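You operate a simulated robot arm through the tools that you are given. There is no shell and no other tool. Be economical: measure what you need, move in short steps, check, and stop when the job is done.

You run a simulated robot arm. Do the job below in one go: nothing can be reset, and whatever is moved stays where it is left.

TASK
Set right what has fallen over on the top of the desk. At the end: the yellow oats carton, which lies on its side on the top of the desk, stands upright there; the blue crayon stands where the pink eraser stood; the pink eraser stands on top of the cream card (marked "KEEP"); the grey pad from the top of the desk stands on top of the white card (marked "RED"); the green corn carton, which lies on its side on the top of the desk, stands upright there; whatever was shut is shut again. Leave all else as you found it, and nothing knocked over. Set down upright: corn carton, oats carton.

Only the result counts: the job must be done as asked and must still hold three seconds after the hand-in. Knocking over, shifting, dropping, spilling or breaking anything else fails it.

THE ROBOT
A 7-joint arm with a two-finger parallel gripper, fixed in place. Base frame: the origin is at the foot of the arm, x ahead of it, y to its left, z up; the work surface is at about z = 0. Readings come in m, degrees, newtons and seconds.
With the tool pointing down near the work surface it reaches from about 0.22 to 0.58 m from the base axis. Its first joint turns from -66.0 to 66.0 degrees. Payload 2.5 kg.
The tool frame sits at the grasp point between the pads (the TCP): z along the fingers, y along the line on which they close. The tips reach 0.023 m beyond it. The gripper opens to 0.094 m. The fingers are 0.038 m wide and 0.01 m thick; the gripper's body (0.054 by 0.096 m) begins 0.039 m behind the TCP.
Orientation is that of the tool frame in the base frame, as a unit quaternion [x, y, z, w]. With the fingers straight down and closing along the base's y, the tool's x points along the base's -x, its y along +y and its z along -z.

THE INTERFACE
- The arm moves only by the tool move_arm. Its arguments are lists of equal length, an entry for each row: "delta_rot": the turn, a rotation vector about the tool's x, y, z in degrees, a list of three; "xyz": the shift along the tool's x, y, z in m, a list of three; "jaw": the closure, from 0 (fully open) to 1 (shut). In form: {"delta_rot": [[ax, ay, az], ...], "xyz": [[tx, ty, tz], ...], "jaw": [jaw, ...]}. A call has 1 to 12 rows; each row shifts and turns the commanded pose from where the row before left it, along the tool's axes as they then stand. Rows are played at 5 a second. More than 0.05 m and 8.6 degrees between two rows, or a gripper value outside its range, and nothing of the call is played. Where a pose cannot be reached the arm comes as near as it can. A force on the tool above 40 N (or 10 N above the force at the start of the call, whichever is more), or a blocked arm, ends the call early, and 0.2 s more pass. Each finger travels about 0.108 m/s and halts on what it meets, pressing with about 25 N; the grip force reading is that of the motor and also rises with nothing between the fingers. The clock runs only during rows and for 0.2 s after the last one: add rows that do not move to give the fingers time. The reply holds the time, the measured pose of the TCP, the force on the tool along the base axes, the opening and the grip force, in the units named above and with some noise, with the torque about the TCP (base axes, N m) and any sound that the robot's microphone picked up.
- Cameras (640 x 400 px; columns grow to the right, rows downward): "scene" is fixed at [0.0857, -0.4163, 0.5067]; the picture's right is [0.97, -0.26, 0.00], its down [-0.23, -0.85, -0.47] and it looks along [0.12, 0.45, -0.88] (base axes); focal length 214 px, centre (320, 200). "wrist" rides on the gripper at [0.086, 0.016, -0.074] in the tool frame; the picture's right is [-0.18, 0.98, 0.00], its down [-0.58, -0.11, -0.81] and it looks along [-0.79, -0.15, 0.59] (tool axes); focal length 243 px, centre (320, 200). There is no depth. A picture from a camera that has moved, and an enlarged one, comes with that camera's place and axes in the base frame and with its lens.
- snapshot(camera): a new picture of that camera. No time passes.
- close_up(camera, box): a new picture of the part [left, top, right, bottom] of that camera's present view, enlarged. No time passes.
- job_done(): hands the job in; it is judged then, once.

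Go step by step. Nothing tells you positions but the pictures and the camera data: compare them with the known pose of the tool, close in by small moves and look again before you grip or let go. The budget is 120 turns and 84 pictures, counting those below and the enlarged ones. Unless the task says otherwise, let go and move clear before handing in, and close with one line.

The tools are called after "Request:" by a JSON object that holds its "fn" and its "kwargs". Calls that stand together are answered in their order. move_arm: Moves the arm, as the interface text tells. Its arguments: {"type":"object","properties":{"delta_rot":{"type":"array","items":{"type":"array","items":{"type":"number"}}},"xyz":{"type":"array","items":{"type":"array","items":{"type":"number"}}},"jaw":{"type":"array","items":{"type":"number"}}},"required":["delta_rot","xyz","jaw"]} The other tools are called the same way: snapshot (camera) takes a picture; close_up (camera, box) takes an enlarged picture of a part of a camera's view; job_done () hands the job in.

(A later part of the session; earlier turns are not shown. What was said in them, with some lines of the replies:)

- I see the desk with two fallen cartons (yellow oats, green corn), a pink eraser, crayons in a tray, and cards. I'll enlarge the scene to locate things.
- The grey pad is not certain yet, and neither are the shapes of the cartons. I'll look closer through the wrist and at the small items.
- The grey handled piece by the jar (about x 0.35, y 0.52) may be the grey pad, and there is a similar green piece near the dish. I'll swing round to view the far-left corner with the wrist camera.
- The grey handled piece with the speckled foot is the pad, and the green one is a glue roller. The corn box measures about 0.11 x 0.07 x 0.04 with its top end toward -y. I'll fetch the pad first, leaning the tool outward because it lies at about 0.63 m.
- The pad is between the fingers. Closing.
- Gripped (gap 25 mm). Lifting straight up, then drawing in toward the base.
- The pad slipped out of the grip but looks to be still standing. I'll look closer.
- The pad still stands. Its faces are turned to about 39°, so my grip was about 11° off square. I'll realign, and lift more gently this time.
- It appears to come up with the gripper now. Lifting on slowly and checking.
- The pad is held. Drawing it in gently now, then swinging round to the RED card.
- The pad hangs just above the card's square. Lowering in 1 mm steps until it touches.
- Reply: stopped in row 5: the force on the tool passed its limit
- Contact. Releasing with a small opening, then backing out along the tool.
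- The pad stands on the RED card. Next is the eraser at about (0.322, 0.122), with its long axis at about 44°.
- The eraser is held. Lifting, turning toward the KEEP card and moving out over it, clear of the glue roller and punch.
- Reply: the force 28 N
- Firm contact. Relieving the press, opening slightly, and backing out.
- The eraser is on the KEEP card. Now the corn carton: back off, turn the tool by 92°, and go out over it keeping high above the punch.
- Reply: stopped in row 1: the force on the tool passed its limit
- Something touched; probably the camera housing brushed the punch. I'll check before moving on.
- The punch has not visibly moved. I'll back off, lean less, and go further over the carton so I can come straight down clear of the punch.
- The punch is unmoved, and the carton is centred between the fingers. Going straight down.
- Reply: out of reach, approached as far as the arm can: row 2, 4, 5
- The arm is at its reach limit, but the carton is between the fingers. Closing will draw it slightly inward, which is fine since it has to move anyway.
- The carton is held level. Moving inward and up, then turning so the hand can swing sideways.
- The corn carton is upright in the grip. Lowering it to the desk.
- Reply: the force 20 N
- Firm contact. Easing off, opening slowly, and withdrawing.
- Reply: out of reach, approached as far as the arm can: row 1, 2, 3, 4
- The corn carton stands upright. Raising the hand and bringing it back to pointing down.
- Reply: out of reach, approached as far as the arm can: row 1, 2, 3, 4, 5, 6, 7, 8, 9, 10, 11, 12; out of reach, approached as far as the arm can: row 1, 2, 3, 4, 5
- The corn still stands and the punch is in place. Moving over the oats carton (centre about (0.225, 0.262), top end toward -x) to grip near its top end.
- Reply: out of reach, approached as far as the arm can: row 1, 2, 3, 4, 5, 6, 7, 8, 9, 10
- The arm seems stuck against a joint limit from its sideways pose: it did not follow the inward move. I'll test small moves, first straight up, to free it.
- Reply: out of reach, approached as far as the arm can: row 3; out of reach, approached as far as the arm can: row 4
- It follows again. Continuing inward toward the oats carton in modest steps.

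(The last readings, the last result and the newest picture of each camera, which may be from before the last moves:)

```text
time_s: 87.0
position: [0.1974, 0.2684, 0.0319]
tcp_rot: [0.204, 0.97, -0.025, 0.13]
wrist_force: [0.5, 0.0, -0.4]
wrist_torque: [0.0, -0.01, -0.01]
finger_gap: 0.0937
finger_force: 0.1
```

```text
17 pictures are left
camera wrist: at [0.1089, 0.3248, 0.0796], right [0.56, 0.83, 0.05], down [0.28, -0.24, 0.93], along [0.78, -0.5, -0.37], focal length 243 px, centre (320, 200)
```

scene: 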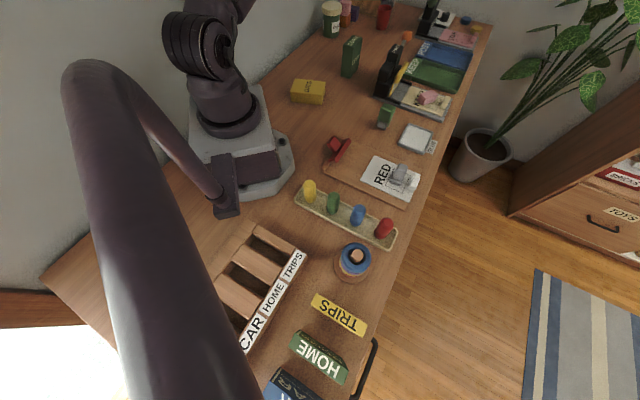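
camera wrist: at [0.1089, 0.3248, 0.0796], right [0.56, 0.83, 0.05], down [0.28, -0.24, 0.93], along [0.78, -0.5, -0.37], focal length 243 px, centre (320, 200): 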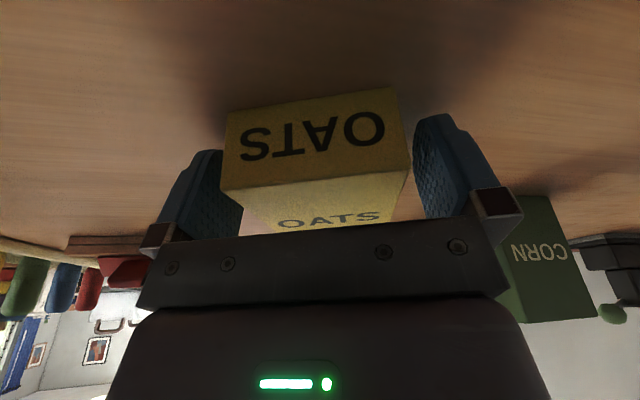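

The oats carton is centred between the fingers. Gripping and lifting.

Request:
{"fn": "move_arm", "kwargs": {"delta_rot": [[0, 0, 0], [0, 0, 0], [0, 0, 0], [0, 0, 0]], "xyz": [[0, 0, 0], [0, 0, 0], [0, 0, 0], [0, 0, 0]], "jaw": [0.15, 0.5, 1, 1]}}

Request:
{"fn": "move_arm", "kwargs": {"delta_rot": [[0, 0, 0], [0, 0, 0], [0, 0, 0], [0, 0, 0], [0, 0, 0], [0, 0, 0], [0, 0, 0], [0, 0, 0], [0, 0, 0], [0, 0, 0]], "xyz": [[-0.0008, 0, -0.0029], [-0.0013, 0, -0.0048], [-0.0026, 0, -0.0097], [-0.0039, 0, -0.0145], [-0.0052, 0, -0.0193], [-0.0052, 0, -0.0193], [-0.0052, 0, -0.0193], [-0.0052, 0.02, -0.0193], [0, 0.03, 0], [0, 0, 0]], "jaw": [1, 1, 1, 1, 1, 1, 1, 1, 1, 1]}}

Request:
{"fn": "move_arm", "kwargs": {"delta_rot": [[0, 7.5, 0], [0, 7.5, 0], [0, 7.5, 0], [0, 7.5, 0], [0, 7.5, 0], [0, 7.5, 0], [0, 0, 0]], "xyz": [[0, 0, 0], [0, 0, 0], [0, 0, 0], [0, 0, 0], [0, 0, 0], [0, 0, 0], [0, 0, 0]], "jaw": [1, 1, 1, 1, 1, 1, 1]}}

```text
time_s: 88.0
position: [0.1964, 0.2678, 0.031]
tcp_rot: [0.203, 0.97, -0.025, 0.129]
wrist_force: [0.9, 0.7, 0.4]
wrist_torque: [0.01, 0.05, 0.0]
finger_gap: 0.0746
finger_force: 25.0
```

```text
time_s: 90.2
position: [0.2167, 0.3167, 0.143]
tcp_rot: [0.202, 0.971, -0.024, 0.129]
wrist_force: [-0.3, 0.7, -1.4]
wrist_torque: [0.02, 0.05, -0.05]
finger_gap: 0.0748
finger_force: 25.1
```

```text
time_s: 91.8
position: [0.2164, 0.3154, 0.1444]
tcp_rot: [0.196, 0.946, 0.055, -0.253]
wrist_force: [0.2, -0.7, -0.8]
wrist_torque: [-0.02, 0.03, -0.03]
finger_gap: 0.0749
finger_force: 24.9
```

Request:
{"fn": "move_arm", "kwargs": {"delta_rot": [[0, 7.5, 0], [0, 7.5, 0], [0, 7.5, 0], [0, 7.5, 0], [0, 7.5, 0], [0, 7.5, 0], [0, 0, 0]], "xyz": [[0, 0, 0], [0, 0, 0], [0, 0, 0], [0, 0, 0], [0, 0, 0], [0, 0, 0], [0, 0, 0]], "jaw": [1, 1, 1, 1, 1, 1, 1]}}

Request:
{"fn": "close_up", "kwargs": {"camera": "scene", "box": [240, 10, 440, 135]}}

```text
time_s: 93.4
position: [0.2175, 0.3146, 0.144]
tcp_rot: [0.16, 0.777, 0.127, -0.595]
wrist_force: [-0.4, -0.2, -1.3]
wrist_torque: [-0.02, -0.04, -0.02]
finger_gap: 0.075
finger_force: 25.2
```

```text
3.20 times, centred on (340, 72) of scene
camera zoom: at [0.0857, -0.4163, 0.5067], right [0.97, -0.26, 0.0], down [-0.23, -0.85, -0.47], along [0.12, 0.45, -0.88], focal length 686 px, centre (256, 608)
```

zoom: 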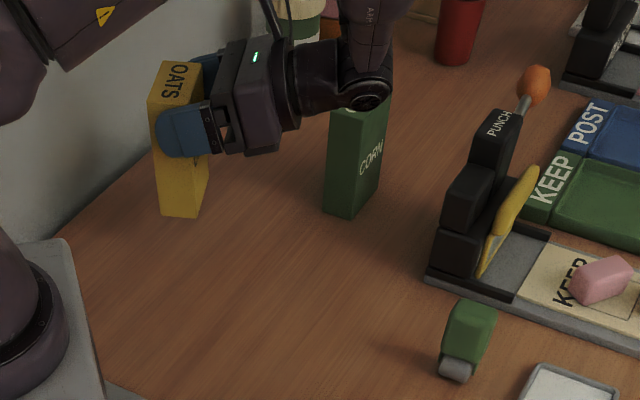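

Request:
{"fn": "move_arm", "kwargs": {"delta_rot": [[0, 0, 0], [0, 0, 0], [0, 0, 0], [0, 0, 0]], "xyz": [[-0.0145, 0, 0.0039], [-0.0145, 0, 0.0039], [-0.0145, 0, 0.0039], [0, 0, 0]], "jaw": [1, 1, 1, 1]}}

Request:
{"fn": "move_arm", "kwargs": {"delta_rot": [[0, 0, 0], [0, 0, 0], [0, 0, 0], [0, 0, 0], [0, 0, 0], [0, 0, 0]], "xyz": [[-0.0015, 0, 0.0004], [-0.0015, 0, 0.0004], [-0.0015, 0, 0.0004], [-0.0015, 0, 0.0004], [-0.0015, 0, 0.0004], [0, 0, 0]], "jaw": [1, 1, 1, 1, 1, 1]}}

```text
time_s: 94.4
position: [0.2176, 0.3161, 0.0993]
tcp_rot: [0.16, 0.777, 0.126, -0.596]
wrist_force: [-0.6, 0.1, -1.1]
wrist_torque: [0.02, 0.0, 0.0]
finger_gap: 0.0749
finger_force: 25.0
```

```text
time_s: 95.8
position: [0.2185, 0.315, 0.0912]
tcp_rot: [0.16, 0.778, 0.126, -0.595]
wrist_force: [-0.7, 0.2, -1.1]
wrist_torque: [0.02, -0.05, -0.04]
finger_gap: 0.075
finger_force: 24.6
```

Request:
{"fn": "move_arm", "kwargs": {"delta_rot": [[0, 0, 0], [0, 0, 0], [0, 0, 0], [0, 0, 0], [0, 0, 0]], "xyz": [[-0.001, 0, 0.0003], [-0.001, 0, 0.0003], [-0.001, 0, 0.0003], [-0.001, 0, 0.0003], [0, 0, 0]], "jaw": [1, 1, 1, 1, 1]}}

```text
time_s: 97.0
position: [0.2177, 0.3156, 0.0875]
tcp_rot: [0.161, 0.777, 0.127, -0.595]
wrist_force: [1.9, -4.6, 21.9]
wrist_torque: [-0.97, 0.15, 0.14]
finger_gap: 0.0747
finger_force: 24.7
```

Contact. Easing off, opening, and withdrawing.

Request:
{"fn": "move_arm", "kwargs": {"delta_rot": [[0, 0, 0], [0, 0, 0], [0, 0, 0], [0, 0, 0], [0, 0, 0]], "xyz": [[0.0014, 0, -0.0003], [0, 0, 0], [0, 0, 0], [0, 0, 0], [0, 0, 0]], "jaw": [1, 0.15, 0.08, 0, 0]}}

Request:
{"fn": "move_arm", "kwargs": {"delta_rot": [[0, 0, 0], [0, 0, 0], [0, 0, 0], [0, 0, 0]], "xyz": [[0, 0, -0.01], [0, 0, -0.02], [0, 0, -0.02], [0, 0, 0]], "jaw": [0, 0, 0, 0]}}

Request:
{"fn": "close_up", "kwargs": {"camera": "scene", "box": [240, 10, 440, 135]}}

```text
time_s: 98.2
position: [0.217, 0.3134, 0.0876]
tcp_rot: [0.16, 0.778, 0.126, -0.594]
wrist_force: [0.0, 0.2, 0.0]
wrist_torque: [-0.03, 0.0, -0.02]
finger_gap: 0.0941
finger_force: 0.1
```

```text
time_s: 99.2
position: [0.2625, 0.2961, 0.1005]
tcp_rot: [0.16, 0.778, 0.125, -0.595]
wrist_force: [-0.3, 0.3, 0.0]
wrist_torque: [0.02, 0.0, -0.02]
finger_gap: 0.094
finger_force: 0.0
```

```text
3.20 times, centred on (340, 72) of scene
camera zoom: at [0.0857, -0.4163, 0.5067], right [0.97, -0.26, 0.0], down [-0.23, -0.85, -0.47], along [0.12, 0.45, -0.88], focal length 686 px, centre (256, 608)
```

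zoom: 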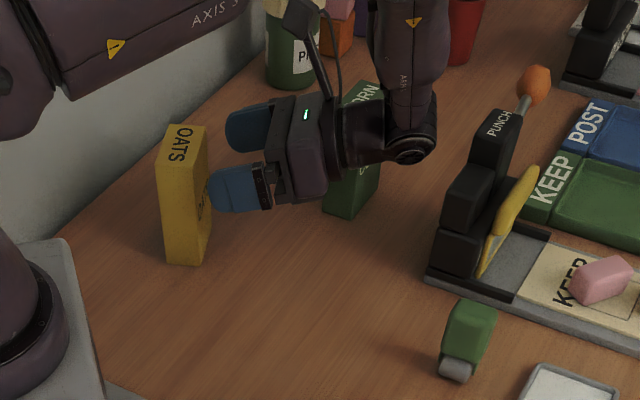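

The oats carton stands upright. Rising and returning the tool to vertical.

Request:
{"fn": "move_arm", "kwargs": {"delta_rot": [[0, 0, 0], [0, 0, 0], [0, 0, 0], [0, 0, 0], [0, 0, 0]], "xyz": [[0.029, 0, -0.0078], [0.029, 0, -0.0078], [0.029, 0, -0.0078], [0.029, 0, -0.0078], [0, 0, 0]], "jaw": [0, 0, 0, 0, 0]}}

Request:
{"fn": "move_arm", "kwargs": {"delta_rot": [[0, -7.5, 0], [0, -7.5, 0], [0, -7.5, 0], [0, -7.5, 0], [0, -7.5, 0], [0, -7.5, 0], [0, -7.5, 0], [0, -7.5, 0], [0, -7.5, 0], [0, -7.5, 0], [0, 0, 0]], "xyz": [[0, 0, 0], [0, 0, 0], [0, 0, 0], [0, 0, 0], [0, 0, 0], [0, 0, 0], [0, 0, 0], [0, 0, 0], [0, 0, 0], [0, 0, 0], [0, 0, 0]], "jaw": [0, 0, 0, 0, 0, 0, 0, 0, 0, 0, 0]}}

```text
time_s: 100.4
position: [0.2607, 0.2958, 0.2208]
tcp_rot: [0.16, 0.778, 0.125, -0.594]
wrist_force: [0.4, 0.1, -0.9]
wrist_torque: [0.02, 0.0, 0.02]
finger_gap: 0.094
finger_force: 0.1
```

```text
time_s: 102.8
position: [0.262, 0.2959, 0.2214]
tcp_rot: [0.204, 0.979, 0.002, 0.003]
wrist_force: [-0.6, 0.0, -0.2]
wrist_torque: [-0.05, 0.01, -0.02]
finger_gap: 0.094
finger_force: 0.0
```

Now the blue crayon. I'll take a close look at the tray.

Request:
{"fn": "close_up", "kwargs": {"camera": "scene", "box": [290, 170, 402, 240]}}

```text
5.71 times, centred on (346, 205) of scene
camera zoom: at [0.0856, -0.4163, 0.5067], right [0.97, -0.26, 0.0], down [-0.23, -0.85, -0.47], along [0.12, 0.45, -0.88], focal length 1226 px, centre (171, 171)
```

zoom: 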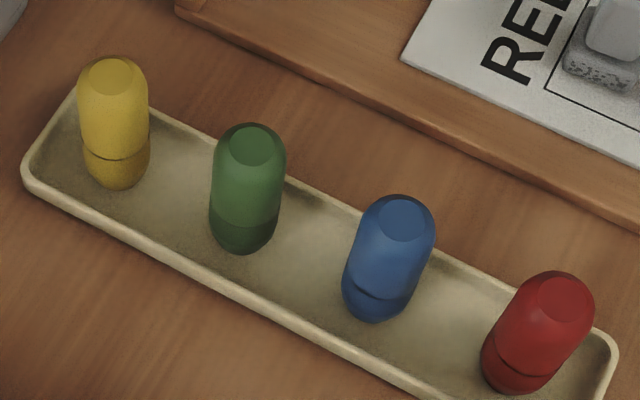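

The blue crayon is at about (0.226, -0.242), 31 mm thick and about 75 mm tall. I'll swing over there high up.

Request:
{"fn": "move_arm", "kwargs": {"delta_rot": [[0, 0, 0], [0, 0, 0], [0, 0, 0], [0, 0, 0], [0, 0, 0], [0, 0, 0], [0, 0, 0], [0, 0, 0], [0, 0, 0]], "xyz": [[-0.026, -0.029, 0], [-0.026, -0.029, 0], [-0.026, -0.029, 0], [-0.026, -0.029, 0], [-0.026, -0.029, 0], [-0.026, -0.029, 0], [-0.026, -0.029, 0], [-0.026, -0.029, 0], [0, 0, 0]], "jaw": [0, 0, 0, 0, 0, 0, 0, 0, 0]}}

Request:
{"fn": "move_arm", "kwargs": {"delta_rot": [[0, 0, 0], [0, 0, 0], [0, 0, 0], [0, 0, 0], [0, 0, 0], [0, 0, 0], [0, 0, 0], [0, 0, 7.5], [0, 0, 7.5], [0, 0, 7.5], [0, 0, 0]], "xyz": [[0.0037, -0.0393, 0], [0.0037, -0.0393, 0], [0.0037, -0.0393, 0], [0.0037, -0.0393, 0], [0.0037, -0.0393, 0], [0.0037, -0.0393, 0], [0.0037, -0.0393, 0], [0, 0, 0], [0, 0, 0], [0, 0, 0], [0, 0, 0]], "jaw": [0, 0, 0, 0, 0, 0, 0, 0, 0, 0, 0]}}

Request:
{"fn": "snapshot", "kwargs": {"camera": "wrist"}}

```text
time_s: 104.8
position: [0.3604, 0.0016, 0.2189]
tcp_rot: [0.204, 0.979, 0.003, 0.001]
wrist_force: [0.3, 1.0, -0.4]
wrist_torque: [-0.03, 0.0, -0.04]
finger_gap: 0.0943
finger_force: 0.0
```

```text
time_s: 107.2
position: [0.2247, -0.2417, 0.2183]
tcp_rot: [0.391, 0.92, 0.002, 0.001]
wrist_force: [-0.7, -0.1, 0.2]
wrist_torque: [-0.01, 0.04, 0.02]
finger_gap: 0.0938
finger_force: 0.1
```

```text
13 pictures are left
camera wrist: at [0.1767, -0.1689, 0.2927], right [0.84, 0.55, 0.01], down [0.32, -0.5, 0.81], along [0.44, -0.67, -0.59], focal length 243 px, centre (320, 200)
```

wrist: 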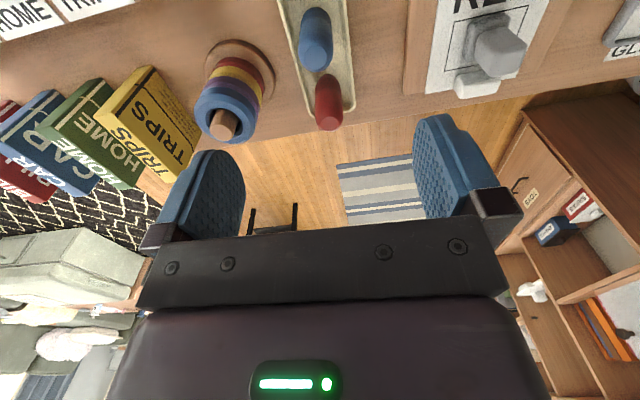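

Request:
{"fn": "move_arm", "kwargs": {"delta_rot": [[0, 0, 0], [0, 0, 0], [0, 0, 0], [0, 0, 0]], "xyz": [[-0.0022, 0, 0.034], [0, 0, 0.034], [0, 0, 0.032], [0, 0, 0]], "jaw": [0.36, 0.36, 0.36, 0.36]}}

Request:
{"fn": "snapshot", "kwargs": {"camera": "wrist"}}

Request:
{"fn": "close_up", "kwargs": {"camera": "scene", "box": [280, 160, 420, 260]}}

```text
time_s: 108.2
position: [0.2288, -0.2443, 0.1176]
tcp_rot: [0.391, 0.92, 0.003, 0.001]
wrist_force: [1.1, 0.0, -0.4]
wrist_torque: [0.0, -0.02, 0.0]
finger_gap: 0.0602
finger_force: 0.0
```

```text
12 pictures are left
camera wrist: at [0.1801, -0.1705, 0.1915], right [0.84, 0.55, 0.01], down [0.32, -0.5, 0.81], along [0.45, -0.67, -0.59], focal length 243 px, centre (320, 200)
```

wrist: 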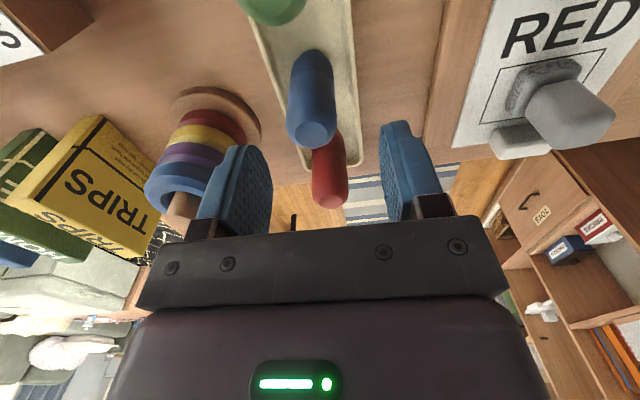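

```text
4.00 times, centred on (350, 210) of scene
camera zoom: at [0.0857, -0.4163, 0.5067], right [0.97, -0.26, 0.0], down [-0.23, -0.85, -0.47], along [0.12, 0.45, -0.88], focal length 858 px, centre (200, 160)
```

zoom: 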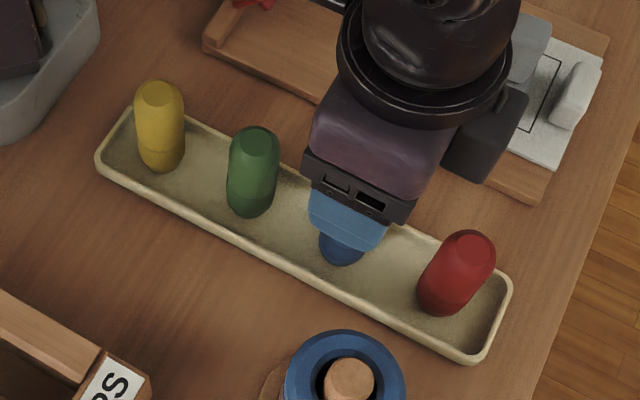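

Request:
{"fn": "move_arm", "kwargs": {"delta_rot": [[0, 0, 0], [0, 0, 0], [0, 0, 0], [0, 0, 0]], "xyz": [[0, -0.0035, 0], [0, 0, 0.033], [0, 0, 0.032], [0, 0, 0]], "jaw": [0.36, 0.36, 0.36, 0.36]}}

Request:
{"fn": "snapshot", "kwargs": {"camera": "wrist"}}

```text
time_s: 109.2
position: [0.2277, -0.246, 0.054]
tcp_rot: [0.392, 0.92, 0.003, 0.001]
wrist_force: [-0.5, -0.9, 0.0]
wrist_torque: [0.0, -0.02, 0.0]
finger_gap: 0.0603
finger_force: 0.1
```

```text
10 pictures are left
camera wrist: at [0.1773, -0.172, 0.1288], right [0.84, 0.55, 0.01], down [0.32, -0.5, 0.81], along [0.45, -0.67, -0.59], focal length 243 px, centre (320, 200)
```

wrist: 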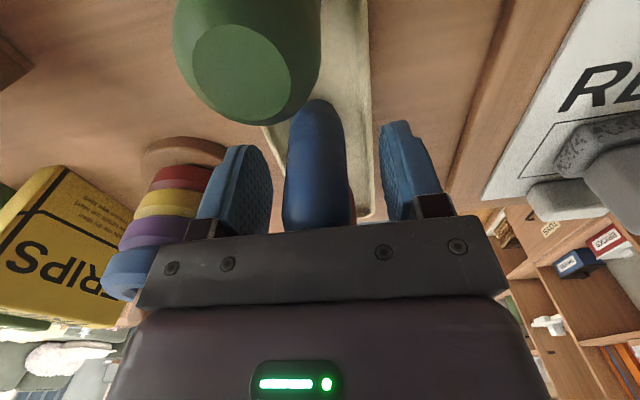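

The blue crayon is between the fingers. Gripping and lifting slowly.

Request:
{"fn": "move_arm", "kwargs": {"delta_rot": [[0, 0, 0], [0, 0, 0], [0, 0, 0], [0, 0, 0]], "xyz": [[0, 0, 0], [0, 0, 0], [0, 0, 0], [0, 0, 0]], "jaw": [0.5, 0.8, 1, 1]}}

Request:
{"fn": "move_arm", "kwargs": {"delta_rot": [[0, 0, 0], [0, 0, 0], [0, 0, 0], [0, 0, 0], [0, 0, 0], [0, 0, 0], [0, 0, 0], [0, 0, 0]], "xyz": [[0, 0, -0.003], [0, 0, -0.006], [0, 0, -0.012], [0, 0, -0.018], [0, 0, -0.02], [0, 0, -0.02], [0, 0, -0.02], [0, 0, -0.01]], "jaw": [1, 1, 1, 1, 1, 1, 1, 1]}}

Request:
{"fn": "snapshot", "kwargs": {"camera": "wrist"}}

```text
time_s: 110.2
position: [0.2273, -0.2442, 0.0542]
tcp_rot: [0.391, 0.92, 0.003, 0.0]
wrist_force: [-0.1, 0.4, -0.1]
wrist_torque: [-0.01, 0.0, 0.02]
finger_gap: 0.0297
finger_force: 24.9
```

```text
time_s: 112.0
position: [0.2257, -0.2453, 0.1648]
tcp_rot: [0.391, 0.92, 0.003, 0.001]
wrist_force: [-0.5, 0.5, -0.3]
wrist_torque: [0.01, 0.0, 0.0]
finger_gap: 0.0299
finger_force: 25.4
```

```text
9 pictures are left
camera wrist: at [0.1763, -0.1724, 0.2377], right [0.84, 0.55, 0.01], down [0.32, -0.5, 0.81], along [0.45, -0.67, -0.59], focal length 243 px, centre (320, 200)
```

wrist: 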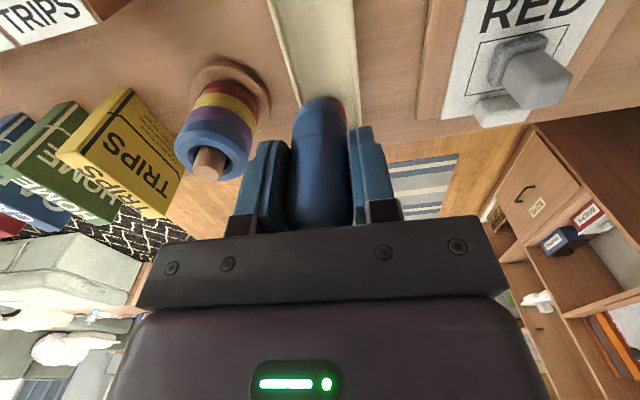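

Request:
{"fn": "move_arm", "kwargs": {"delta_rot": [[0, 0, -7.67], [0, 0, -7.67], [0, 0, -7.67], [0, 0, -7.67], [0, 0, -7.67], [0, 0, -7.67], [0, 0, 0]], "xyz": [[0, 0, 0], [0, 0, 0], [0, 0, 0], [0, 0, 0], [0, 0, 0], [0, 0, 0], [0, 0, 0]], "jaw": [1, 1, 1, 1, 1, 1, 1]}}

Request:
{"fn": "move_arm", "kwargs": {"delta_rot": [[0, 0, 0], [0, 0, 0], [0, 0, 0], [0, 0, 0], [0, 0, 0], [0, 0, 0], [0, 0, 0], [0, 0, 0], [0, 0, 0], [0, 0, 0], [0, 0, 0], [0, 0, 0]], "xyz": [[-0.005, 0.017, 0], [-0.0085, 0.0318, 0], [-0.0085, 0.0318, 0], [-0.0085, 0.0318, 0], [-0.0085, 0.0318, 0], [-0.0085, 0.0318, 0], [-0.0085, 0.0318, 0], [-0.0085, 0.0318, 0], [-0.0085, 0.0318, 0], [-0.0085, 0.0318, 0], [-0.0085, 0.0318, 0], [-0.0085, 0.0318, 0]], "jaw": [1, 1, 1, 1, 1, 1, 1, 1, 1, 1, 1, 1]}}

```text
time_s: 113.6
position: [0.2247, -0.2451, 0.1628]
tcp_rot: [-0.001, 1.0, 0.003, 0.002]
wrist_force: [-0.2, -0.1, -0.1]
wrist_torque: [-0.02, 0.02, -0.04]
finger_gap: 0.03
finger_force: 24.8
```

```text
time_s: 116.2
position: [0.3219, 0.1198, 0.1645]
tcp_rot: [0.0, 1.0, 0.002, 0.002]
wrist_force: [-0.1, 0.4, 0.2]
wrist_torque: [-0.01, -0.01, 0.0]
finger_gap: 0.0295
finger_force: 25.2
```

Request:
{"fn": "move_arm", "kwargs": {"delta_rot": [[0, 0, 0], [0, 0, 0], [0, 0, 0], [0, 0, 0], [0, 0, 0], [0, 0, 0]], "xyz": [[-0.0016, 0.0017, 0.02], [0, 0, 0.025], [0, 0, 0.025], [0, 0, 0.025], [0, 0, 0.012], [0, 0, 0]], "jaw": [1, 1, 1, 1, 1, 1]}}

Request:
{"fn": "move_arm", "kwargs": {"delta_rot": [[0, 0, 0], [0, 0, 0], [0, 0, 0], [0, 0, 0], [0, 0, 0], [0, 0, 0]], "xyz": [[0, 0, 0.001], [0, 0, 0.001], [0, 0, 0.001], [0, 0, 0.001], [0, 0, 0.001], [0, 0, 0]], "jaw": [1, 1, 1, 1, 1, 1]}}

Request:
{"fn": "close_up", "kwargs": {"camera": "scene", "box": [290, 60, 410, 160]}}

```text
time_s: 117.6
position: [0.3239, 0.1224, 0.0592]
tcp_rot: [0.0, 1.0, 0.001, 0.002]
wrist_force: [0.4, -0.1, -1.1]
wrist_torque: [0.01, 0.05, 0.02]
finger_gap: 0.0297
finger_force: 24.8
```

```text
time_s: 119.0
position: [0.3254, 0.1227, 0.0548]
tcp_rot: [0.0, 1.0, 0.003, 0.002]
wrist_force: [-3.1, -1.3, 11.7]
wrist_torque: [-0.16, 0.2, 0.02]
finger_gap: 0.0297
finger_force: 24.9
```

```text
4.00 times, centred on (350, 110) of scene
camera zoom: at [0.0856, -0.4163, 0.5067], right [0.97, -0.26, 0.0], down [-0.23, -0.85, -0.47], along [0.12, 0.45, -0.88], focal length 858 px, centre (200, 560)
```

zoom: 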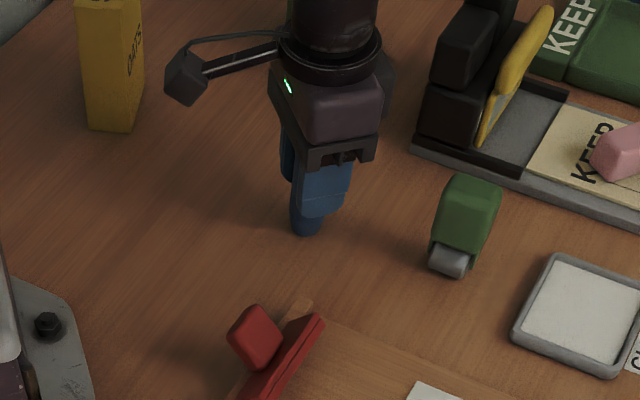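

Contact at the eraser's old spot. Easing off, opening and rising straight up.

Request:
{"fn": "move_arm", "kwargs": {"delta_rot": [[0, 0, 0], [0, 0, 0], [0, 0, 0], [0, 0, 0], [0, 0, 0]], "xyz": [[0, 0, -0.0007], [0, 0, 0], [0, 0, 0], [0, 0, 0], [0, 0, 0]], "jaw": [1, 0.62, 0.5, 0.3, 0.3]}}

Request:
{"fn": "move_arm", "kwargs": {"delta_rot": [[0, 0, 0], [0, 0, 0], [0, 0, 0], [0, 0, 0], [0, 0, 0], [0, 0, 0], [0, 0, 0]], "xyz": [[0, 0, -0.01], [0, 0, -0.03], [0, 0, -0.04], [0, 0, -0.04], [0, 0, -0.04], [0, 0, -0.04], [0, 0, 0]], "jaw": [0.3, 0.3, 0.3, 0.3, 0.3, 0.3, 0.3]}}

Request:
{"fn": "snapshot", "kwargs": {"camera": "scene"}}

```text
time_s: 120.2
position: [0.3248, 0.1228, 0.0538]
tcp_rot: [0.0, 1.0, 0.001, 0.002]
wrist_force: [-0.8, -0.5, -0.5]
wrist_torque: [0.0, 0.04, -0.02]
finger_gap: 0.0656
finger_force: 0.0
```

```text
time_s: 121.8
position: [0.3277, 0.1227, 0.2542]
tcp_rot: [0.0, 1.0, 0.001, 0.001]
wrist_force: [0.3, 0.6, 1.0]
wrist_torque: [-0.01, -0.02, 0.02]
finger_gap: 0.0656
finger_force: 0.1
```

```text
7 pictures are left
```

scene: 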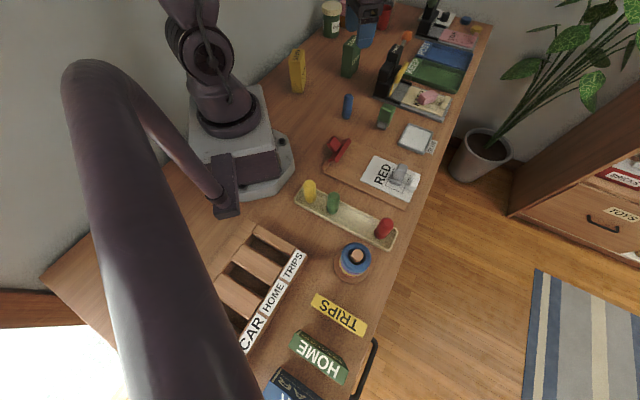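

Request:
{"fn": "close_up", "kwargs": {"camera": "scene", "box": [280, 30, 460, 142]}}

Request:
{"fn": "close_up", "kwargs": {"camera": "scene", "box": [290, 130, 450, 230]}}

```text
3.56 times, centred on (370, 86) of scene
camera zoom: at [0.0856, -0.4163, 0.5067], right [0.97, -0.26, 0.0], down [-0.23, -0.85, -0.47], along [0.12, 0.45, -0.88], focal length 763 px, centre (142, 605)
```

zoom: 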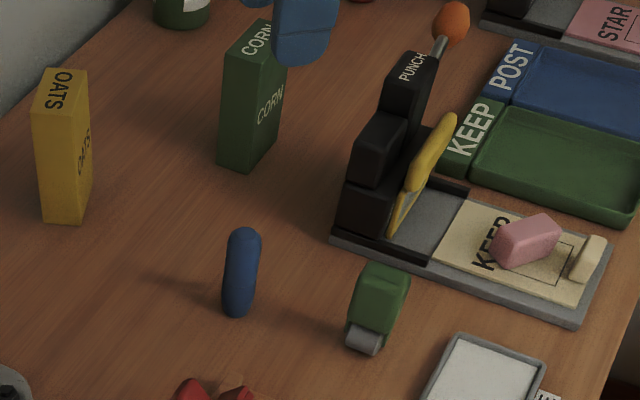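

```text
4.00 times, centred on (370, 180) of scene
camera zoom: at [0.0856, -0.4163, 0.5067], right [0.97, -0.26, 0.0], down [-0.23, -0.85, -0.47], along [0.12, 0.45, -0.88], focal length 858 px, centre (120, 280)
```

zoom: 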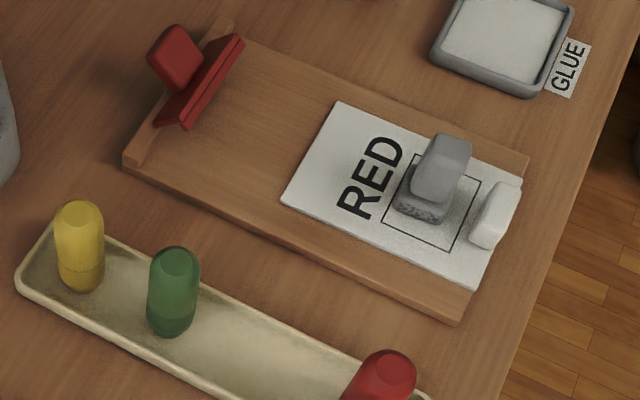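

Both cartons stand upright. The crayon is on the eraser's old spot, the eraser on the KEEP card and the pad on the RED card. Nothing else looks disturbed, nothing was opened, and the arm is clear, so I'm handing in.

Request:
{"fn": "job_done", "kwargs": {}}

```text
The job is handed in.
```

I finished the job and handed it in. The oats and corn cartons stand upright on the desk. The blue crayon stands within about 1 cm of where the pink eraser stood. The eraser is on the cream KEEP card, partly outside its printed square, and the grey pad is on the white RED card. The gripper lightly touched the black punch once, but the pictures show no sign that it moved. Nothing was opened.
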